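You operate a simulated robot arm through the tools that you are given. There is no shell and no other tool. Be economical: measure what you need, move in short steps, check, and stop when the job is done.

Carry out the task below with a simulated robot arm. There is one attempt and no reset: what you move stays moved.

TASK
Put two of the stick holders from the top of the wooden table in the grey stone bowl.
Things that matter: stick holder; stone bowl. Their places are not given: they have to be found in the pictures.

It is judged by the outcome, as a careful person would: the job done as asked, and still so three seconds after it is handed in. It fails if anything else is knocked over, pushed out of place, dropped, spilled or broken.

THE ROBOT
A 7-joint arm with a two-finger parallel gripper, fixed in place. Base frame: the origin is at the foot of the arm, x ahead of it, y to its left, z up; the work surface is at about z = 0. Lengths are in mm, angles in degrees, forces in N, time in s.
With the tool pointing down near the work surface it reaches from about 240 to 620 mm from the base axis. Its first joint turns from -66.0 to 66.0 degrees. Payload 2.6 kg.
Tool frame: the origin (TCP) lies between the finger pads and is the grasp point; the fingertips stand 30 mm ahead of it; z points along the fingers, y is the line along which they close. The gripper opens to 94 mm. The fingers are 28 mm wide and 10 mm thick; the gripper's body (50 by 96 mm) begins 55 mm behind the TCP.
Orientation is that of the tool frame in the base frame, as [roll, pitch, yaw] about the fixed x, y, z axes, in that order (R = Rz(yaw) Ry(pitch) Rx(roll)). With the fingers straight down and closing along the base's y, the tool's x points along the base's -x, its y along +y and its z along -z.

THE INTERFACE
- The arm moves only by the tool jog_arm. Its argument "steps" is a list that holds one entry, the list of rows, each a list of 5 numbers: the gripper command, from -1 (shut) to 1 (fully open), values between in proportion, then the shift along the tool's x, y, z in units of 500 mm (1.0 is 500 mm), then the turn about the tool's z in units of 180 degrees (1.0 is 180 degrees). In form: [[[jaw, x, y, z, yaw], ...]]. A call has 1 to 8 rows; each row is the pose to reach, as a shift and turn from the pose commanded when the call began, along the tool's axes at that moment. A call with a number of a shift or a turn outside -1 to 1 is refused whole. A row lasts 0.2 s, in which the tool goes at most 50 mm and 8.6 degrees; a call with a longer step from one row to the next is refused whole, and so is a gripper value outside its range. A pose out of reach is approached as far as the arm can. The call stops where the force on the tool passes 40 N (or 10 N more than at its start, if that is more) or the arm is blocked; 0.2 s more then pass. The fingers move at their own pace (about 72 mm/s each) and stop on an object; they squeeze with about 20 N. The grip force told is the motor's: it shows also when the fingers shut on nothing. Time passes only in rows, and 0.2 s behind the last, so rows that repeat a pose let the fingers close. It gives the time, the measured TCP pose, the force on the tool (base axes), the opening and the grip force at its end, in the units of the frame above (readings bear some noise).
- Cameras (640 x 400 px; columns grow to the right, rows downward): "scene" is fixed at [31.7, 432.3, 554.6]; the picture's right is [-0.78, -0.62, 0.00], its down [-0.35, 0.45, -0.82] and it looks along [0.51, -0.65, -0.57] (base axes); focal length 326 px, centre (320, 200). "wrist" rides on the gripper at [-37, 0, -58] in the tool frame; the picture's right is [0.00, -1.00, 0.00], its down [0.97, 0.00, -0.24] and it looks along [0.24, 0.00, 0.97] (tool axes); focal length 218 px, centre (320, 200).
- grab_frame(camera): a new picture of that camera. No time passes.
- measure_at(camera, pixels): for up to 12 pixels [column, row] of the newest picture of that camera ("zoom" is the newest enlarged one), the place [x, y, z] in the base frame of the surface seen there, good to about 2 mm, but the place of the scene camera against the robot may be out by one fixed shift of up to 12 mm in any direction. No time passes.
- close_up(camera, box): a new picture of the part [left, top, right, bottom] of that camera's present view, enlarged. No time passes.
- hand_in(): hands the job in; it is judged then, once.

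Work in short steps. Measure before you move; look again where a grasp or a placing could have gone wrong, and mend it. You have 60 turns and 26 pictures in all, the two below and enlarged ones among them. Open the gripper and draw the arm clear of the work before you hand the job in, unless the task says otherwise; then end with one line.

The tools are called after "Emit:" by a JSON object that holds its "fn" and its "kwargs". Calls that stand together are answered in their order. jog_arm: Moves the arm, as the interface text tells. Its arguments: {"type":"object","properties":{"steps":{"type":"array","items":{"type":"array","items":{"type":"array","items":{"type":"number"}}}}},"required":["steps"]} The other tools are called the same way: grab_frame (camera) takes a picture; measure_at (camera, pixels) gives the place of the surface under pixels of a picture; close_up (camera, box) takes an enlarged picture of a part of a camera's view; hand_in () hands the job in.

At the start:

```text
t: 0.0
tcp_pos: [367.4, 58.9, 360.8]
tcp_rot: [179.9, 0.0, -180.0]
wrist_force: [0.0, 0.6, 0.5]
width: 94.0
finger_force: 0.1
```

scene: 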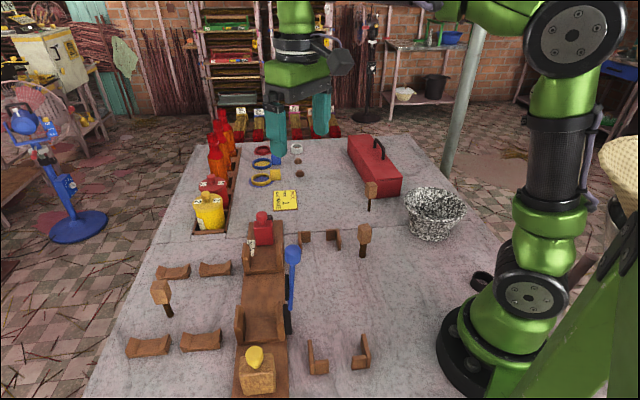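
wrist: 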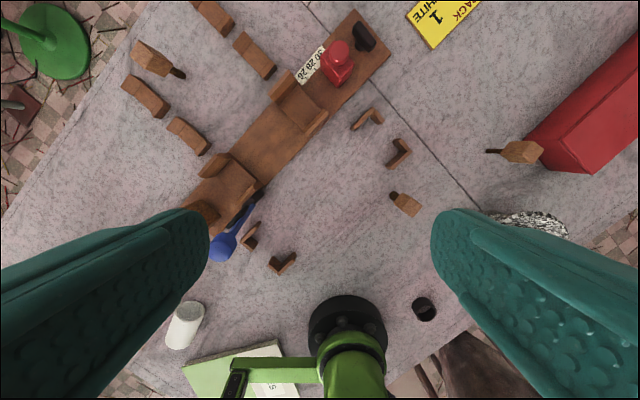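

The scene shows small brown brackets around (174,271), (148,346), (318,355), (305,238) and a speckled bowl at (434,213). I'll enlarge to identify them.

Emit:
{"fn": "close_up", "kwargs": {"camera": "scene", "box": [110, 220, 390, 395]}}

Emit:
{"fn": "close_up", "kwargs": {"camera": "scene", "box": [180, 90, 480, 277]}}

```text
2.29 times, centred on (250, 308) of scene
```

zoom: 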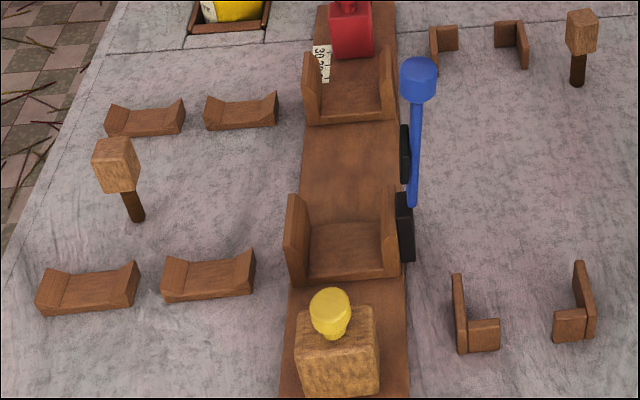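

```text
2.13 times, centred on (330, 184) of scene
```

zoom: 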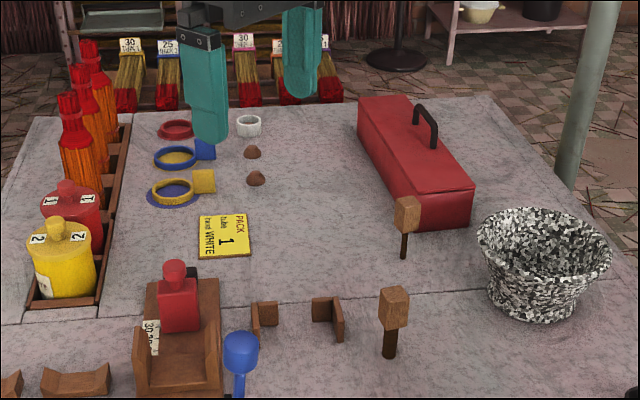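

I'll look from above for better shapes of the cradles (left) and L pieces (centre).

Emit:
{"fn": "close_up", "kwargs": {"camera": "wrist", "box": [110, 0, 310, 125]}}

Emit:
{"fn": "close_up", "kwargs": {"camera": "wrist", "box": [230, 80, 440, 285]}}

Emit:
{"fn": "close_up", "kwargs": {"camera": "scene", "box": [290, 220, 390, 282]}}

Emit:
{"fn": "close_up", "kwargs": {"camera": "scene", "box": [120, 320, 230, 389]}}

```text
3.20 times, centred on (210, 62) of wrist
```

zoom: 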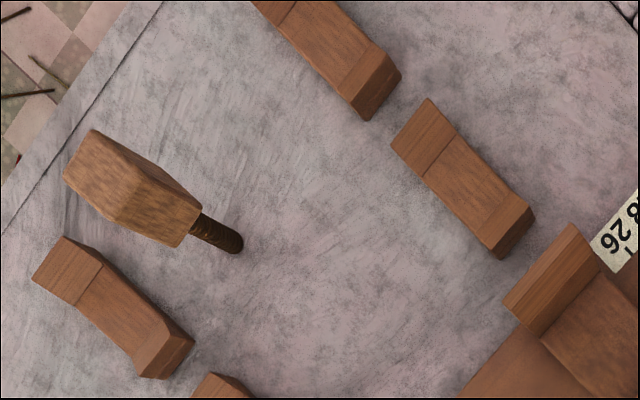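

```text
1.95 times, centred on (335, 182) of wrist
```

zoom: 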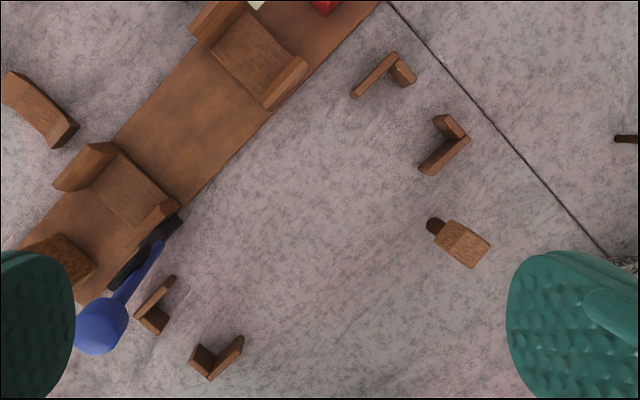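

```text
6.40 times, centred on (340, 251) of scene
```

zoom: 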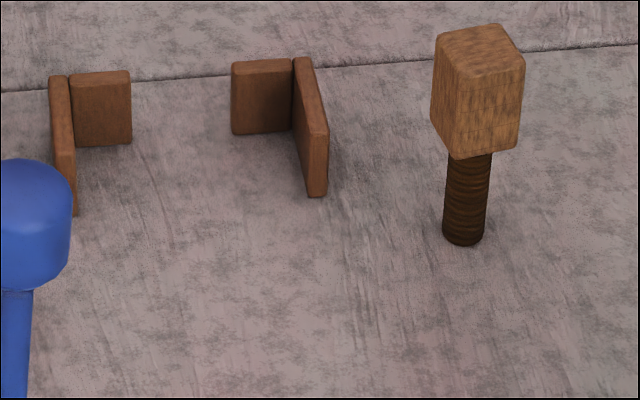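

```text
5.80 times, centred on (175, 354) of scene
```

zoom: 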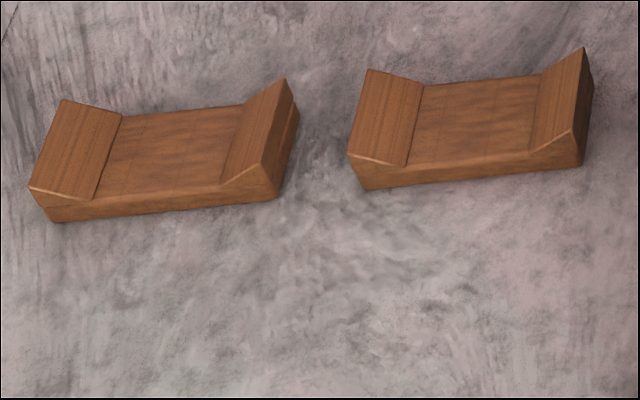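

The left pieces are U-shaped cradles that a stick bundle rests in, so I take those as the stick holders (the L pieces are corner stops). I'll measure cradles and bowl.

Emit:
{"fn": "measure_at", "kwargs": {"camera": "wrist", "pixels": [[188, 135], [174, 122], [204, 149], [255, 56], [240, 38], [270, 72], [145, 96], [128, 82], [150, 55], [212, 15], [230, 150], [535, 222]]}}

Emit:
{"fn": "measure_at", "kwargs": {"camera": "scene", "pixels": [[201, 341], [148, 347], [217, 269], [174, 271], [407, 198], [463, 205], [434, 189], [438, 221], [160, 285], [434, 239], [245, 320], [364, 228]]}}

```text
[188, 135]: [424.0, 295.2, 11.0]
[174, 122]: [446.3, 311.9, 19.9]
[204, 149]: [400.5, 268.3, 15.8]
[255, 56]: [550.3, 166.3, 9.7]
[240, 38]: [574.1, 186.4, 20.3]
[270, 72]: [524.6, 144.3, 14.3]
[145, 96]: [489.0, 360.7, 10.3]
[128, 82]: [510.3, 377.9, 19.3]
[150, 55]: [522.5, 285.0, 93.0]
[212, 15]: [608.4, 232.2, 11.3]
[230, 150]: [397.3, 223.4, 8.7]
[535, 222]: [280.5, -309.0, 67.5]
```

```text
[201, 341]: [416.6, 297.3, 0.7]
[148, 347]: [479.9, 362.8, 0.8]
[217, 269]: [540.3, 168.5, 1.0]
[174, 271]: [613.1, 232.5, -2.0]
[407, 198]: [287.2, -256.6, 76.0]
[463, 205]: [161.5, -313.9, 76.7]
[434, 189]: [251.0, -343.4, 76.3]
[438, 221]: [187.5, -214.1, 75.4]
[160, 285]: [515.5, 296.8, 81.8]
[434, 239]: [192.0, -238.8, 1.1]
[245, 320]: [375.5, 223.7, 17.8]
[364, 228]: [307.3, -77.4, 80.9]
```

Wrist readings look consistent: reachable holders A (424,295), 44° axis, and B (550,166); bowl rim centre about (230,-285), rim z≈86. I move above A, turned 44° so that the fingers close across its width.

Emit:
{"fn": "jog_arm", "kwargs": {"steps": [[[0.5, -0.01425, 0.059, 0.04, -0.0305], [0.5, -0.0285, 0.118, 0.08, -0.061], [0.5, -0.04275, 0.177, 0.12, -0.0915], [0.5, -0.057, 0.236, 0.16, -0.122], [0.5, -0.07125, 0.295, 0.2, -0.1525], [0.5, -0.0855, 0.354, 0.24, -0.183], [0.5, -0.09975, 0.413, 0.28, -0.2135], [0.5, -0.114, 0.472, 0.32, -0.244]]]}}

Emit:
{"fn": "grab_frame", "kwargs": {"camera": "wrist"}}

```text
t: 1.8
tcp_pos: [423.8, 296.4, 203.1]
tcp_rot: [180.0, 0.0, -136.0]
wrist_force: [0.3, -0.4, 0.0]
width: 70.5
finger_force: 0.1
```

```text
17 pictures are left
```

wrist: 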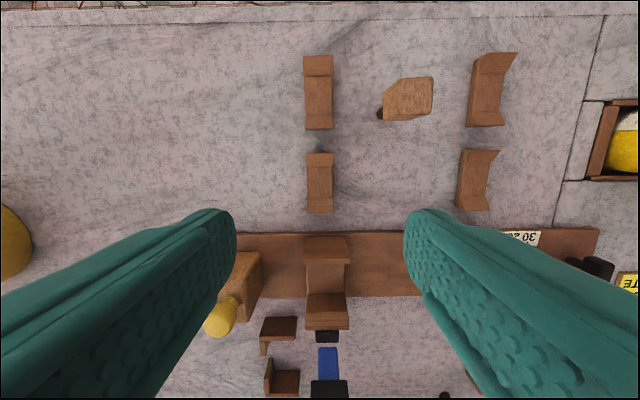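

Holder A is at (320,182), well aligned vertically in the view. Measuring its edges and B's.

Emit:
{"fn": "measure_at", "kwargs": {"camera": "wrist", "pixels": [[320, 182], [310, 182], [330, 182], [320, 158], [320, 208], [475, 180], [463, 178], [487, 180], [480, 154], [474, 205], [408, 97], [380, 114]]}}

```text
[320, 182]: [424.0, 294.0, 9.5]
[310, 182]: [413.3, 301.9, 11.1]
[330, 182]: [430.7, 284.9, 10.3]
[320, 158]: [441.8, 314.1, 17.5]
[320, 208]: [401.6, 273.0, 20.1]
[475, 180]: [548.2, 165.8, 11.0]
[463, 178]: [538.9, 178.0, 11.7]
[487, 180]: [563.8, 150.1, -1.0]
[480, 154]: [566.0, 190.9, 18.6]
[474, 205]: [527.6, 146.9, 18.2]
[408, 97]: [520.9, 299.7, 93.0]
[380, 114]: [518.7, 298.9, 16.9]
```

Holder A: centre (422.5,294), about 27 mm wide, 65 long. Descend to TCP z≈34 (tips ~4 mm above the table) and close.

Emit:
{"fn": "jog_arm", "kwargs": {"steps": [[[0.5, 0.005, -0.0015, 0.09, 0], [0.5, 0.005, -0.0015, 0.18, 0], [0.5, 0.005, -0.0015, 0.26, 0], [0.5, 0.005, -0.0015, 0.31, 0], [0.5, 0.005, -0.0015, 0.334, 0], [0.5, 0.005, -0.0015, 0.334, 0], [-1, 0.005, -0.0015, 0.334, 0], [-1, 0.005, -0.0015, 0.334, 0]]]}}

Emit:
{"fn": "jog_arm", "kwargs": {"steps": [[[-1, 0, 0, 0, 0], [-1, 0, 0, 0, 0]]]}}

```text
t: 3.6
tcp_pos: [421.1, 294.8, 32.6]
tcp_rot: [179.8, 0.1, -135.9]
wrist_force: [-4.7, 4.3, -0.5]
width: 30.0
finger_force: 40.6
```

```text
t: 4.2
tcp_pos: [422.8, 294.7, 32.6]
tcp_rot: [179.9, 0.0, -135.8]
wrist_force: [-9.1, 8.6, -1.9]
width: 29.9
finger_force: 44.9
```

Gripped at 30 mm. Lift gently and check.

Emit:
{"fn": "jog_arm", "kwargs": {"steps": [[[-1, 0, 0, -0.02, 0], [-1, 0, 0, -0.06, 0], [-1, 0, 0, -0.14, 0], [-1, 0, 0, -0.22, 0], [-1, 0, 0, -0.3, 0], [-1, 0, 0, -0.36, 0]]]}}

Emit:
{"fn": "grab_frame", "kwargs": {"camera": "scene"}}

```text
t: 4.5
tcp_pos: [421.9, 294.0, 32.8]
tcp_rot: [179.9, 0.0, -135.5]
wrist_force: [0.7, 0.5, -2.6]
width: 29.9
finger_force: 44.9
stopped in row 1: the force on the tool passed its limit (the readings are from after the stop); the commanded pose is now the measured one
```

```text
16 pictures are left
```

scene: 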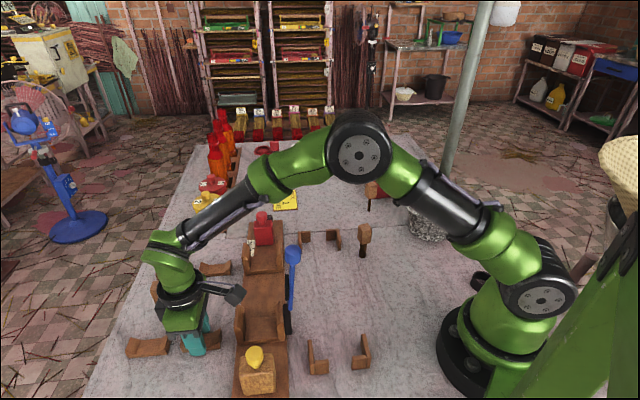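

The lift was stopped by force, so it may be fixed. I'll test with a very slow lift before letting go.

Emit:
{"fn": "jog_arm", "kwargs": {"steps": [[[-1, 0, 0, -0.002, 0], [-1, 0, 0, -0.004, 0], [-1, 0, 0, -0.006, 0], [-1, 0, 0, -0.008, 0]]]}}

```text
t: 5.3
tcp_pos: [421.9, 294.8, 31.9]
tcp_rot: [180.0, 0.0, -135.2]
wrist_force: [0.9, 1.6, -2.5]
width: 29.8
finger_force: 44.5
stopped in row 3: the force on the tool passed its limit (the readings are from after the stop); the commanded pose is now the measured one
```

It is fixed to the table. Release, rise, and look at the other candidates (small brown items at (298,160),(299,174)).

Emit:
{"fn": "jog_arm", "kwargs": {"steps": [[[0.5, 0, 0, 0, 0], [0.5, 0, 0, 0, 0], [0.5, 0, 0, -0.04, 0], [0.5, 0, 0, -0.12, 0], [0.5, 0, 0, -0.2, 0], [0.5, 0, 0, -0.29, 0], [0.5, 0, 0, -0.38, 0], [0.5, 0, 0, -0.46, 0]]]}}

Emit:
{"fn": "close_up", "kwargs": {"camera": "scene", "box": [230, 130, 340, 199]}}

Emit:
{"fn": "measure_at", "kwargs": {"camera": "zoom", "pixels": [[400, 175], [405, 250], [385, 100], [270, 260], [190, 265], [190, 175], [330, 395]]}}

```text
t: 7.1
tcp_pos: [419.8, 293.8, 265.3]
tcp_rot: [-180.0, 0.0, -135.3]
wrist_force: [0.1, 0.6, -0.4]
width: 70.4
finger_force: 0.1
```

```text
5.80 times, centred on (285, 164) of scene
```

zoom: 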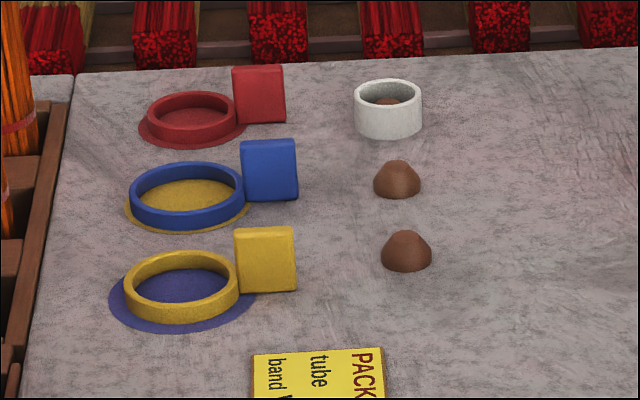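

```text
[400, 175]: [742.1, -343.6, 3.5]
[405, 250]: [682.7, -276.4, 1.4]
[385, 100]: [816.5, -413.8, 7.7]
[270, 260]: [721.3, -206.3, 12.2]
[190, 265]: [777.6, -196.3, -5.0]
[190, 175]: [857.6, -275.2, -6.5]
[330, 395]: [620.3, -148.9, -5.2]
```

Those are beyond reach. Let me look closely at the other candidates: jars/bundles on the left and what lies by the arm's foot.

Emit:
{"fn": "close_up", "kwargs": {"camera": "scene", "box": [170, 100, 310, 260]}}

Emit:
{"fn": "grab_frame", "kwargs": {"camera": "wrist"}}

Emit:
{"fn": "close_up", "kwargs": {"camera": "scene", "box": [290, 300, 450, 400]}}

```text
2.50 times, centred on (240, 180) of scene
```

zoom: 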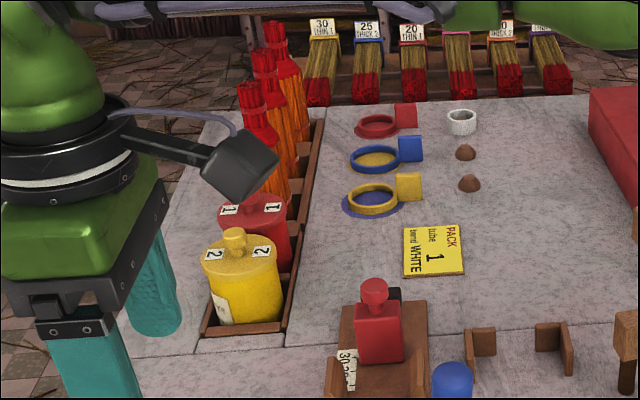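

```text
13 pictures are left
```

wrist: 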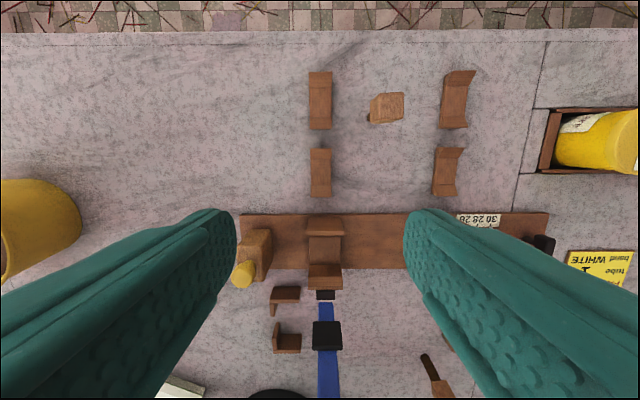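

```text
4.00 times, centred on (370, 350) of scene
```

zoom: 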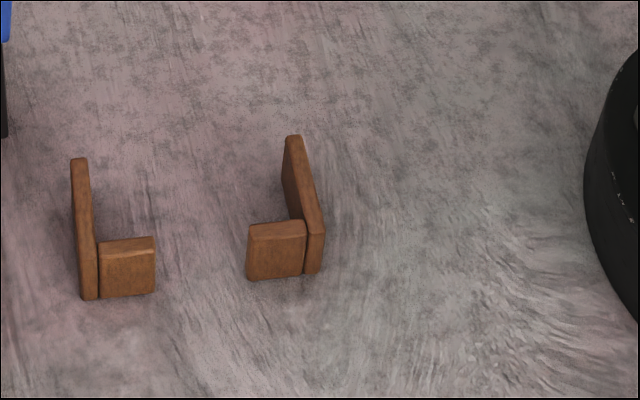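

No new reachable candidates yet except L pieces and mallets. The wrist view hints at more objects near the foot of the arm (yellow at (35,230), pale at (185,385)); I raise the arm toward the base to look there.

Emit:
{"fn": "jog_arm", "kwargs": {"steps": [[[0.5, 0.05, 0.01, -0.05, 0], [0.5, 0.1, 0.02, -0.1, 0], [0.5, 0.15, 0.035, -0.15, 0], [0.5, 0.2, 0.05, -0.2, 0], [0.5, 0.25, 0.06, -0.25, 0], [0.5, 0.27, 0.064, -0.27, 0]]]}}

Emit:
{"fn": "grab_frame", "kwargs": {"camera": "wrist"}}

```text
t: 8.5
tcp_pos: [304.4, 222.7, 398.3]
tcp_rot: [-179.9, -0.1, -135.4]
wrist_force: [0.8, -0.2, -0.2]
width: 70.6
finger_force: 0.1
```

```text
11 pictures are left
```

wrist: 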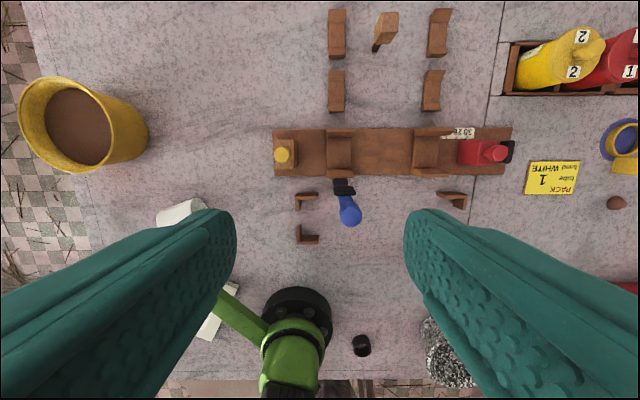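

Candidates left: the L pieces at (307,200), (307,236), (452,199). I measure them and get an enlarged view.

Emit:
{"fn": "close_up", "kwargs": {"camera": "wrist", "box": [260, 170, 370, 260]}}

Emit:
{"fn": "measure_at", "kwargs": {"camera": "wrist", "pixels": [[297, 203], [310, 195], [299, 236], [312, 241], [317, 195], [316, 240], [348, 214], [361, 346], [180, 213], [75, 127], [435, 350], [456, 193]]}}

```text
4.44 times, centred on (315, 215) of wrist
```

zoom: 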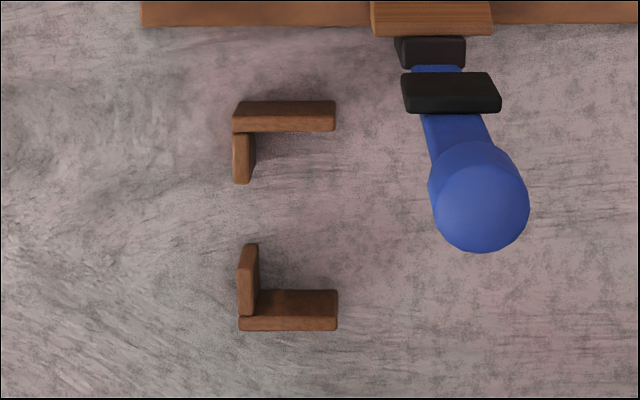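

```text
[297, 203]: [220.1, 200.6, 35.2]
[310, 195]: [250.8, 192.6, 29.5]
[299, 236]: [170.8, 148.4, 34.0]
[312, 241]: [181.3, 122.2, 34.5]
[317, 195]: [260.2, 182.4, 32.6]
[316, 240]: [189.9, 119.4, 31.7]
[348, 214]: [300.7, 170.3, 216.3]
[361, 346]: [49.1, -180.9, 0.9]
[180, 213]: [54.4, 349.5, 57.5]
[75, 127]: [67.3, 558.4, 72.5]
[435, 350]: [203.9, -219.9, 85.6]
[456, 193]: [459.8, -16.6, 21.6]
```

The blue lever's knob stands at z≈216, worth avoiding. I still haven't seen the far side near the red box; the brown domes there may be the stick holders (incense), so I'll look from above that side, staying high.

Emit:
{"fn": "jog_arm", "kwargs": {"steps": [[[0.5, 0, -0.08, 0, 0.04], [0.5, -0.02, -0.17, 0, 0.08], [0.5, -0.03, -0.26, 0, 0.12], [0.5, -0.04, -0.35, 0, 0.16], [0.5, -0.04, -0.44, 0, 0.2], [0.5, -0.04, -0.53, 0, 0.24], [0.5, -0.04, -0.61, 0, 0.24], [0.5, -0.04, -0.67, 0, 0.24]]]}}

Emit:
{"fn": "grab_frame", "kwargs": {"camera": "wrist"}}

```text
t: 10.3
tcp_pos: [503.1, 28.7, 379.0]
tcp_rot: [180.0, 0.1, -178.7]
wrist_force: [0.4, 0.2, 0.7]
width: 70.6
finger_force: 0.0
out of reach, approached as far as the arm can: row 6, 7, 8
```

```text
9 pictures are left
```

wrist: 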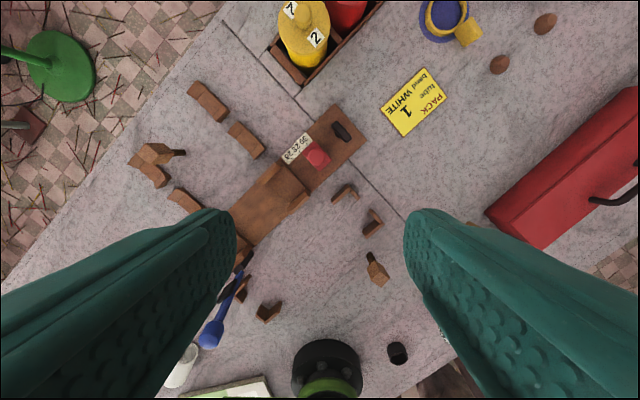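

Domes at (500,64) and (544,24). I measure them by the wrist and move sideways to see past the red box.

Emit:
{"fn": "measure_at", "kwargs": {"camera": "wrist", "pixels": [[500, 64], [544, 24], [560, 165], [490, 218], [628, 95], [377, 272], [371, 256], [212, 330]]}}

Emit:
{"fn": "jog_arm", "kwargs": {"steps": [[[0.5, 0.02, -0.08, 0, 0], [0.5, 0.04, -0.16, 0, 0], [0.5, 0.06, -0.24, 0, 0], [0.5, 0.08, -0.32, 0, 0], [0.5, 0.1, -0.4, 0, 0], [0.5, 0.12, -0.48, 0, 0], [0.5, 0.14, -0.56, 0, 0]]]}}

Emit:
{"fn": "grab_frame", "kwargs": {"camera": "wrist"}}

```text
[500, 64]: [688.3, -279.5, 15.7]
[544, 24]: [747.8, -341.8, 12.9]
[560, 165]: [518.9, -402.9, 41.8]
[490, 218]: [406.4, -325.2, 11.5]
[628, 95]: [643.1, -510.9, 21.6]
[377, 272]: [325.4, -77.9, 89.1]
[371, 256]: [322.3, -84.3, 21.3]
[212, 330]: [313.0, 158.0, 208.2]
```

```text
t: 11.9
tcp_pos: [436.1, -252.2, 381.1]
tcp_rot: [180.0, 0.1, -178.7]
wrist_force: [0.4, -0.6, -0.3]
width: 70.5
finger_force: 0.0
out of reach, approached as far as the arm can: row 7
```

```text
8 pictures are left
```

wrist: 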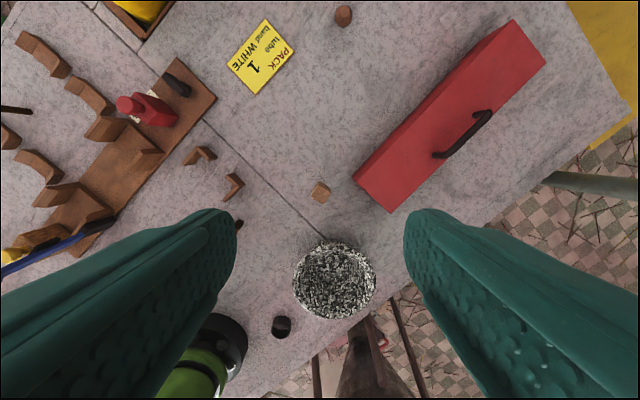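

Nothing else is hidden there. The randomly placed block-on-rod pieces (three: (320,192) here, one by the L corners, one by the cradles) now look like the loose candidates. I measure the near one and the bowl.

Emit:
{"fn": "close_up", "kwargs": {"camera": "wrist", "box": [280, 160, 400, 320]}}

Emit:
{"fn": "measure_at", "kwargs": {"camera": "wrist", "pixels": [[320, 192], [313, 190], [322, 185], [328, 191], [319, 200], [295, 278], [375, 278], [334, 243], [334, 316], [334, 280], [355, 181], [334, 260]]}}

```text
2.50 times, centred on (340, 240) of wrist
```

zoom: 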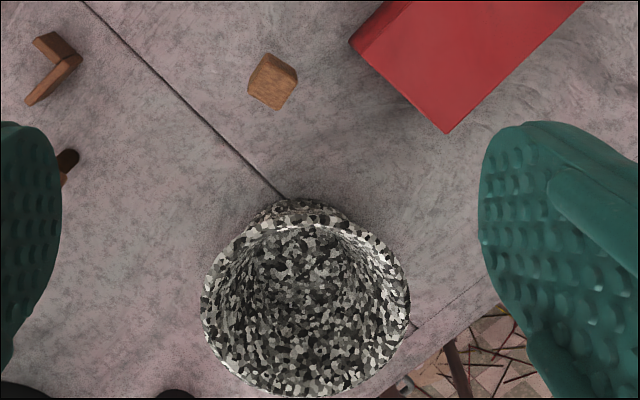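

```text
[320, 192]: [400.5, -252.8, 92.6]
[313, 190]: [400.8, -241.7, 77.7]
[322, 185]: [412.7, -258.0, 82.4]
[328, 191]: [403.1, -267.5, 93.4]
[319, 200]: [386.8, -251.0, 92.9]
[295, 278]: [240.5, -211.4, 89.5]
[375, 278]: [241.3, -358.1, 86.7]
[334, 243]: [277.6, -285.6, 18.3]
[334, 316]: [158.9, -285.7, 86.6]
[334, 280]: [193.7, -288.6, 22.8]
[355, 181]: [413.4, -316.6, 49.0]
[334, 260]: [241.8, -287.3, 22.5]
```

Bowl: centre ≈(235,-285), rim radius ≈73 at z≈88, floor z≈20. Block piece 3 top at ≈(400,-253,93). I move above it for a close look.

Emit:
{"fn": "jog_arm", "kwargs": {"steps": [[[0.5, 0.02, -0.001, 0.08, 0], [0.5, 0.04, -0.002, 0.16, 0], [0.5, 0.06, -0.003, 0.23, 0], [0.5, 0.072, -0.004, 0.28, 0]]]}}

Emit:
{"fn": "close_up", "kwargs": {"camera": "wrist", "box": [220, 60, 420, 260]}}

```text
t: 12.9
tcp_pos: [398.3, -254.2, 241.3]
tcp_rot: [180.0, 0.0, -178.7]
wrist_force: [1.3, 0.0, 0.3]
width: 70.4
finger_force: 0.0
```

```text
2.00 times, centred on (320, 160) of wrist
```

zoom: 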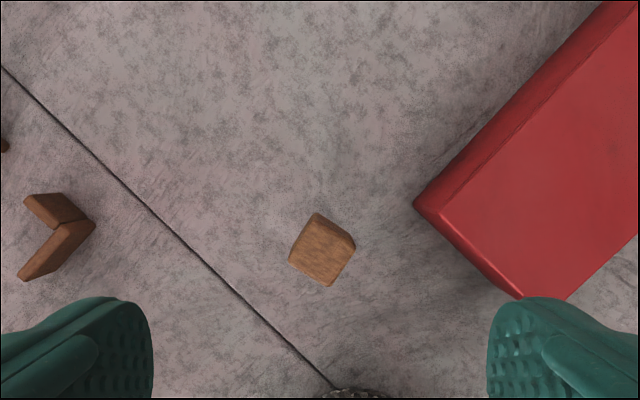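

Emit:
{"fn": "measure_at", "kwargs": {"camera": "zoom", "pixels": [[291, 258], [328, 284], [352, 248], [315, 224], [322, 254], [340, 225], [318, 214], [418, 205], [60, 240]]}}

```text
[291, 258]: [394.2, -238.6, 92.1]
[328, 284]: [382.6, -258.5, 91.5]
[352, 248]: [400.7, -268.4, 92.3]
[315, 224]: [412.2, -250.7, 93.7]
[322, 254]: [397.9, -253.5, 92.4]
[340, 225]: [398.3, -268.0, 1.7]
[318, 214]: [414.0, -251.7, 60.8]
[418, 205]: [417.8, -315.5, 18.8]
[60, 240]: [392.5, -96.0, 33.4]
```

Head is a ~22 mm square, edges at 58°/-32°. I turn 33° and descend to grip the head at z≈72.

Emit:
{"fn": "jog_arm", "kwargs": {"steps": [[[0.5, 0.001, 0, 0.05, 0.046], [0.5, 0.001, 0, 0.1, 0.092], [0.5, 0.001, 0, 0.16, 0.138], [0.5, 0.001, 0, 0.22, 0.183], [0.5, 0.001, 0, 0.29, 0.183], [0.5, 0.001, 0, 0.335, 0.183], [0.5, 0.001, 0, 0.335, 0.183]]]}}

Emit:
{"fn": "jog_arm", "kwargs": {"steps": [[[-0.4, 0, 0, 0, 0], [-0.5, 0, 0, 0, 0], [-1, 0, 0, 0, 0], [-1, 0, 0, 0, 0]]]}}

```text
t: 14.5
tcp_pos: [397.6, -254.9, 73.4]
tcp_rot: [180.0, 0.0, 148.4]
wrist_force: [-0.2, 0.0, 0.0]
width: 70.6
finger_force: 0.0
```

```text
t: 15.5
tcp_pos: [397.9, -253.3, 73.5]
tcp_rot: [180.0, 0.1, 148.4]
wrist_force: [-0.1, 0.3, -0.7]
width: 29.6
finger_force: 20.1
```

Gripped (29.6 mm) without side force. Slow lift test.

Emit:
{"fn": "jog_arm", "kwargs": {"steps": [[[-1, 0, 0, -0.004, 0], [-1, 0, 0, -0.008, 0], [-1, 0, 0, -0.012, 0], [-1, 0, 0, -0.02, 0], [-1, 0, 0, -0.03, 0]]]}}

Emit:
{"fn": "grab_frame", "kwargs": {"camera": "scene"}}

```text
t: 16.7
tcp_pos: [397.6, -255.8, 88.3]
tcp_rot: [180.0, -0.1, 148.4]
wrist_force: [0.8, 0.0, 0.3]
width: 29.6
finger_force: 20.5
```

```text
5 pictures are left
```

scene: 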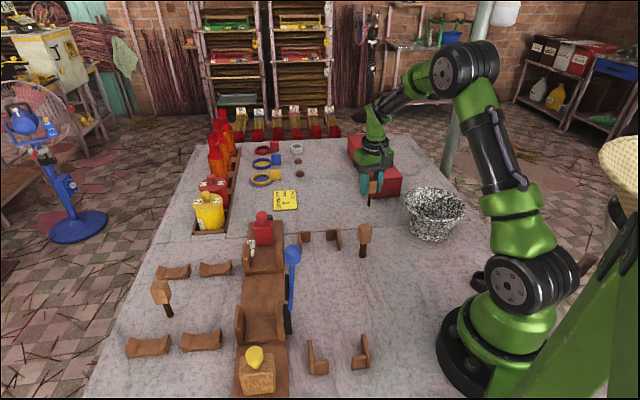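

It lifts freely with the hold secure, so these loose block-on-rod pieces are the movable stick holders (three of them). I raise it and carry it over the bowl, slightly off centre.

Emit:
{"fn": "jog_arm", "kwargs": {"steps": [[[-1, 0, 0, -0.07, 0], [-1, 0, 0, -0.14, 0], [-1, 0, 0, -0.2, 0], [-1, 0.04, -0.043, -0.204, 0], [-1, 0.09, -0.096, -0.204, 0], [-1, 0.14, -0.15, -0.204, 0], [-1, 0.185, -0.197, -0.204, 0], [-1, 0.2065, -0.2202, -0.204, 0]]]}}

Emit:
{"fn": "grab_frame", "kwargs": {"camera": "wrist"}}

```text
t: 18.5
tcp_pos: [255.3, -295.2, 187.9]
tcp_rot: [180.0, 0.1, 148.5]
wrist_force: [0.4, 0.2, 0.0]
width: 29.6
finger_force: 20.3
```

```text
4 pictures are left
```

wrist: 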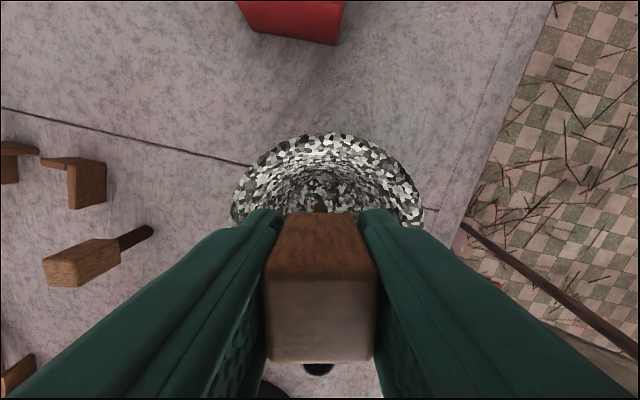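

Over the bowl; I check rim and floor against the position.

Emit:
{"fn": "measure_at", "kwargs": {"camera": "wrist", "pixels": [[236, 205], [420, 208], [330, 137], [300, 175], [320, 190], [340, 185], [365, 180], [100, 260], [135, 237], [70, 270], [115, 248]]}}

```text
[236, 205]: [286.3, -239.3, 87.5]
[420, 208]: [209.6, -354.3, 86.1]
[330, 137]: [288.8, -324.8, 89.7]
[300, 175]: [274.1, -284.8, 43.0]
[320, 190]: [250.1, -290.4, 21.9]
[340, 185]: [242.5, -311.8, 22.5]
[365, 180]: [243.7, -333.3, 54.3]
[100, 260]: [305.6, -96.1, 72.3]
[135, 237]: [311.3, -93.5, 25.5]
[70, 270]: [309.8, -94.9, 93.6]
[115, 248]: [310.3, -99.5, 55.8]
```

Floor (z≈22) has a radius of ~30 mm. I shift 5 mm toward the centre and lower the foot to just above the floor.

Emit:
{"fn": "jog_arm", "kwargs": {"steps": [[[-1, 0.0103, -0.0023, 0.04, 0], [-1, 0.0103, -0.0023, 0.09, 0], [-1, 0.0103, -0.0023, 0.13, 0], [-1, 0.0103, -0.0023, 0.16, 0], [-1, 0.0103, -0.0023, 0.176, 0], [-1, 0.0103, -0.0023, 0.176, 0]]]}}

```text
t: 19.9
tcp_pos: [248.0, -292.7, 101.1]
tcp_rot: [179.9, 0.0, 148.4]
wrist_force: [-0.4, 0.5, 0.2]
width: 29.6
finger_force: 19.9
```

Emit:
{"fn": "jog_arm", "kwargs": {"steps": [[[-1, 0, 0, 0.004, 0], [-1, 0, 0, 0.007, 0], [-1, 0, 0, 0.01, 0], [-1, 0, 0, 0.01, 0]]]}}

```text
t: 20.9
tcp_pos: [248.1, -293.4, 96.7]
tcp_rot: [180.0, 0.0, 148.4]
wrist_force: [-0.4, -0.4, 0.4]
width: 29.7
finger_force: 20.2
```

Foot is within ~1–2 mm of the floor. I open modestly, then rise straight up.

Emit:
{"fn": "jog_arm", "kwargs": {"steps": [[[-0.15, 0, 0, 0, 0], [-0.05, 0, 0, 0, 0], [-0.05, 0, 0, 0, 0], [-0.05, 0, 0, -0.05, 0], [-0.05, 0, 0, -0.12, 0], [-0.05, 0, 0, -0.2, 0], [-0.05, 0, 0, -0.29, 0], [-0.05, 0, 0, -0.38, 0]]]}}

Emit:
{"fn": "grab_frame", "kwargs": {"camera": "wrist"}}

```text
t: 22.7
tcp_pos: [249.3, -292.3, 288.1]
tcp_rot: [-180.0, 0.1, 148.4]
wrist_force: [0.7, -0.9, -0.2]
width: 45.0
finger_force: 0.0
```

```text
3 pictures are left
```

wrist: 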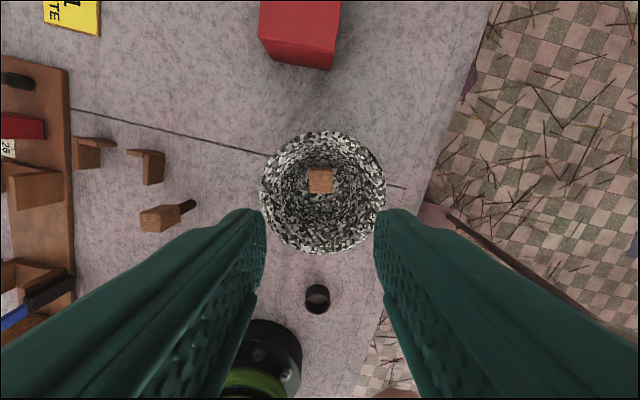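

The first stands upright in the bowl at (320,181). Now the second piece at (160,217): measuring its head and rod.

Emit:
{"fn": "measure_at", "kwargs": {"camera": "wrist", "pixels": [[143, 214], [143, 228], [162, 231], [165, 216], [155, 221], [150, 220], [172, 207], [178, 220], [188, 206], [320, 181], [290, 190], [160, 222]]}}

```text
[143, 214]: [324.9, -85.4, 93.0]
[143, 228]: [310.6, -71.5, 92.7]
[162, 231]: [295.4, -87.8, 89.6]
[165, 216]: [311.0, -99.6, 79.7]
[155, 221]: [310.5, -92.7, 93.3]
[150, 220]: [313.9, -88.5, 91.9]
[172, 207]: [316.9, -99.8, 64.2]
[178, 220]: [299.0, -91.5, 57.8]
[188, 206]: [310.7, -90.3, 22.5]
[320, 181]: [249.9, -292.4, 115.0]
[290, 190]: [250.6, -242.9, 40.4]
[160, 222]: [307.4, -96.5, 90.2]
```

Piece 2: head centre ≈(311,-86), edges at ≈46°. Move above it, turn 12°, and check by picture.

Emit:
{"fn": "jog_arm", "kwargs": {"steps": [[[-0.05, 0.01, 0.04, 0, 0], [0.2, 0.03, 0.11, 0.01, 0.012], [0.5, 0.05, 0.19, 0.04, 0.024], [0.5, 0.07, 0.265, 0.07, 0.036], [0.5, 0.09, 0.34, 0.11, 0.05], [0.5, 0.105, 0.395, 0.145, 0.067], [0.5, 0.111, 0.416, 0.156, 0.067], [0.5, 0.111, 0.416, 0.156, 0.067]]]}}

Emit:
{"fn": "grab_frame", "kwargs": {"camera": "wrist"}}

```text
t: 24.5
tcp_pos: [308.9, -86.1, 208.7]
tcp_rot: [-180.0, -0.1, 136.3]
wrist_force: [-0.1, 0.3, 0.1]
width: 70.2
finger_force: 0.0
```

```text
2 pictures are left
```

wrist: 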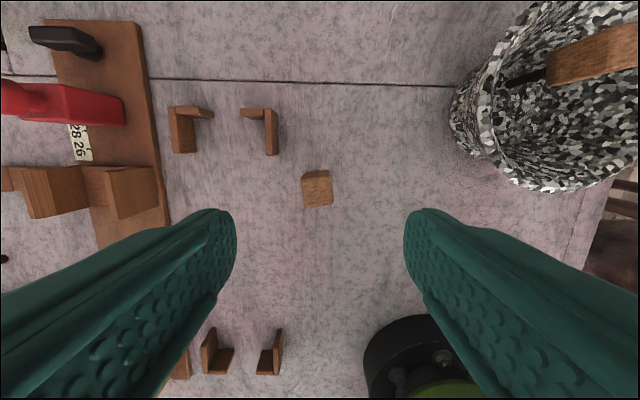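

Emit:
{"fn": "measure_at", "kwargs": {"camera": "wrist", "pixels": [[305, 183], [330, 179], [307, 204], [331, 201], [318, 192], [318, 173], [212, 112], [275, 120]]}}

```text
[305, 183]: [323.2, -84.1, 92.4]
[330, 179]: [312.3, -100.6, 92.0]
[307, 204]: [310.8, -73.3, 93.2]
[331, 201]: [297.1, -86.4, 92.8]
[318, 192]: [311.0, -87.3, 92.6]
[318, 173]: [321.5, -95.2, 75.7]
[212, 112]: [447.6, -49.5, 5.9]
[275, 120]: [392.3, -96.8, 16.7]
```

Aligned within 3°. Descend and grip.

Emit:
{"fn": "jog_arm", "kwargs": {"steps": [[[0.5, -0.003, 0.0026, 0.07, -0.015], [0.5, -0.003, 0.0026, 0.15, -0.015], [0.5, -0.003, 0.0026, 0.22, -0.015], [0.5, -0.003, 0.0026, 0.272, -0.015], [0.5, -0.003, 0.0026, 0.272, -0.015], [-0.4, -0.003, 0.0026, 0.272, -0.015], [-0.5, -0.003, 0.0026, 0.272, -0.015], [-1, -0.003, 0.0026, 0.272, -0.015]]]}}

Emit:
{"fn": "jog_arm", "kwargs": {"steps": [[[-1, 0, 0, 0, 0], [-1, 0, 0, -0.004, 0], [-1, 0, 0, -0.012, 0], [-1, 0, 0, -0.03, 0]]]}}

```text
t: 26.3
tcp_pos: [313.7, -87.1, 73.1]
tcp_rot: [-180.0, -0.1, 138.9]
wrist_force: [0.0, 0.1, 0.4]
width: 29.5
finger_force: 20.3
```

```text
t: 27.3
tcp_pos: [312.9, -86.6, 87.6]
tcp_rot: [-180.0, 0.0, 139.0]
wrist_force: [-0.4, 0.5, 0.6]
width: 29.4
finger_force: 20.0
```

Held firmly. Raise to z≈225 and carry to the other side of the bowl, turning to match the first piece.

Emit:
{"fn": "jog_arm", "kwargs": {"steps": [[[-1, 0, 0, -0.09, 0], [-1, 0, 0, -0.18, 0], [-1, -0.004, -0.02, -0.26, 0], [-1, -0.02, -0.09, -0.275, -0.013], [-1, -0.042, -0.175, -0.275, -0.026], [-1, -0.064, -0.26, -0.275, -0.039], [-1, -0.084, -0.34, -0.275, -0.052], [-1, -0.0998, -0.4073, -0.275, -0.052]]]}}

Emit:
{"fn": "jog_arm", "kwargs": {"steps": [[[-1, 0, 0, 0, 0]]]}}

Emit:
{"fn": "grab_frame", "kwargs": {"camera": "wrist"}}

```text
t: 29.1
tcp_pos: [217.0, -275.2, 227.1]
tcp_rot: [180.0, -0.1, 148.6]
wrist_force: [0.0, -0.2, 0.0]
width: 29.5
finger_force: 19.9
```

```text
t: 29.5
tcp_pos: [215.3, -274.8, 227.0]
tcp_rot: [180.0, -0.1, 148.4]
wrist_force: [-0.1, 0.6, -0.7]
width: 29.3
finger_force: 19.3
```

```text
1 pictures are left
```

wrist: 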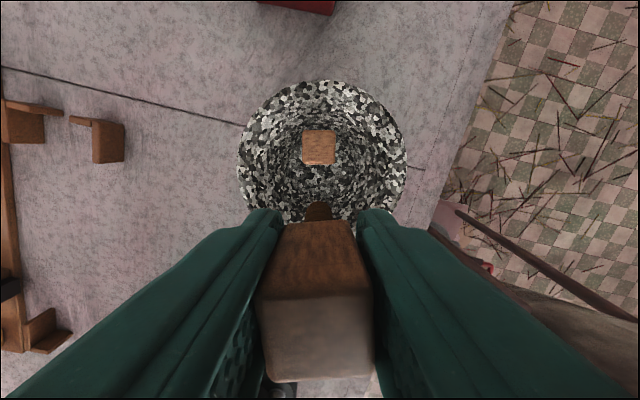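

Clear gap to the first piece (319,147). Lower.

Emit:
{"fn": "jog_arm", "kwargs": {"steps": [[[-1, 0, 0, 0.06, 0], [-1, 0, 0, 0.13, 0], [-1, 0, 0, 0.19, 0], [-1, 0, 0, 0.23, 0], [-1, 0, 0, 0.25, 0], [-1, 0, 0, 0.25, 0]]]}}

Emit:
{"fn": "jog_arm", "kwargs": {"steps": [[[-1, 0, 0, 0.003, 0], [-1, 0, 0, 0.006, 0], [-1, 0, 0, 0.01, 0], [-1, 0, 0, 0.01, 0]]]}}

```text
t: 30.9
tcp_pos: [216.0, -273.1, 100.4]
tcp_rot: [-180.0, 0.0, 148.3]
wrist_force: [0.9, 0.4, 0.1]
width: 29.5
finger_force: 19.8
```

```text
t: 31.9
tcp_pos: [215.5, -273.1, 95.4]
tcp_rot: [180.0, 0.0, 148.4]
wrist_force: [0.0, 0.3, -0.7]
width: 29.4
finger_force: 19.6
```

Foot is at the floor level (~22 mm). Release and rise straight, then draw away.

Emit:
{"fn": "jog_arm", "kwargs": {"steps": [[[-0.2, 0, 0, 0, 0], [-0.05, 0, 0, 0, 0], [-0.05, 0, 0, 0, 0], [-0.05, 0, 0, -0.03, 0], [-0.05, 0, 0, -0.1, 0], [-0.05, 0, 0, -0.18, 0], [-0.05, 0, 0, -0.27, 0], [-0.05, 0, 0, -0.36, 0]]]}}

Emit:
{"fn": "jog_arm", "kwargs": {"steps": [[[0, 0, 0.07, -0.03, 0], [0, 0, 0.16, -0.06, 0], [0, 0, 0.25, -0.08, 0], [0, 0, 0.34, -0.08, 0], [0, 0, 0.4, -0.08, 0], [0, 0, 0.4, -0.08, 0]]]}}

Emit:
{"fn": "grab_frame", "kwargs": {"camera": "scene"}}

```text
t: 33.7
tcp_pos: [215.6, -271.8, 275.7]
tcp_rot: [-179.9, -0.1, 148.4]
wrist_force: [0.0, 0.4, -0.2]
width: 44.8
finger_force: 0.1
```

```text
t: 35.1
tcp_pos: [322.9, -103.1, 316.5]
tcp_rot: [-179.9, -0.1, 148.4]
wrist_force: [0.5, 0.3, 0.5]
width: 47.0
finger_force: 0.0
```

```text
0 pictures are left
```

scene: 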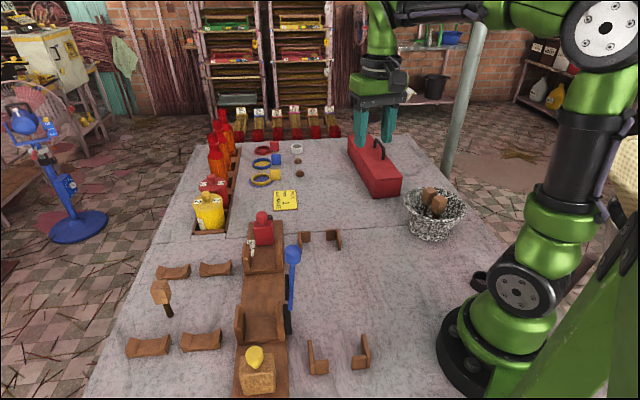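

Both pieces are in the bowl at (430,200). The rest of the scene looks undisturbed, the gripper is open and the arm is clear, so I hand in.

Emit:
{"fn": "hand_in", "kwargs": {}}

```text
The job is handed in.
```

I put two pieces in the grey stone bowl and handed the job in, but I had to guess which objects are the "stick holders". I chose two of the three loose wooden blocks on dark rods. I first gripped one of the U-shaped cradles, but it was fixed to the table, so I let it go. I didn't test the L-shaped pieces. The last picture shows both blocks in the bowl and nothing else visibly moved.
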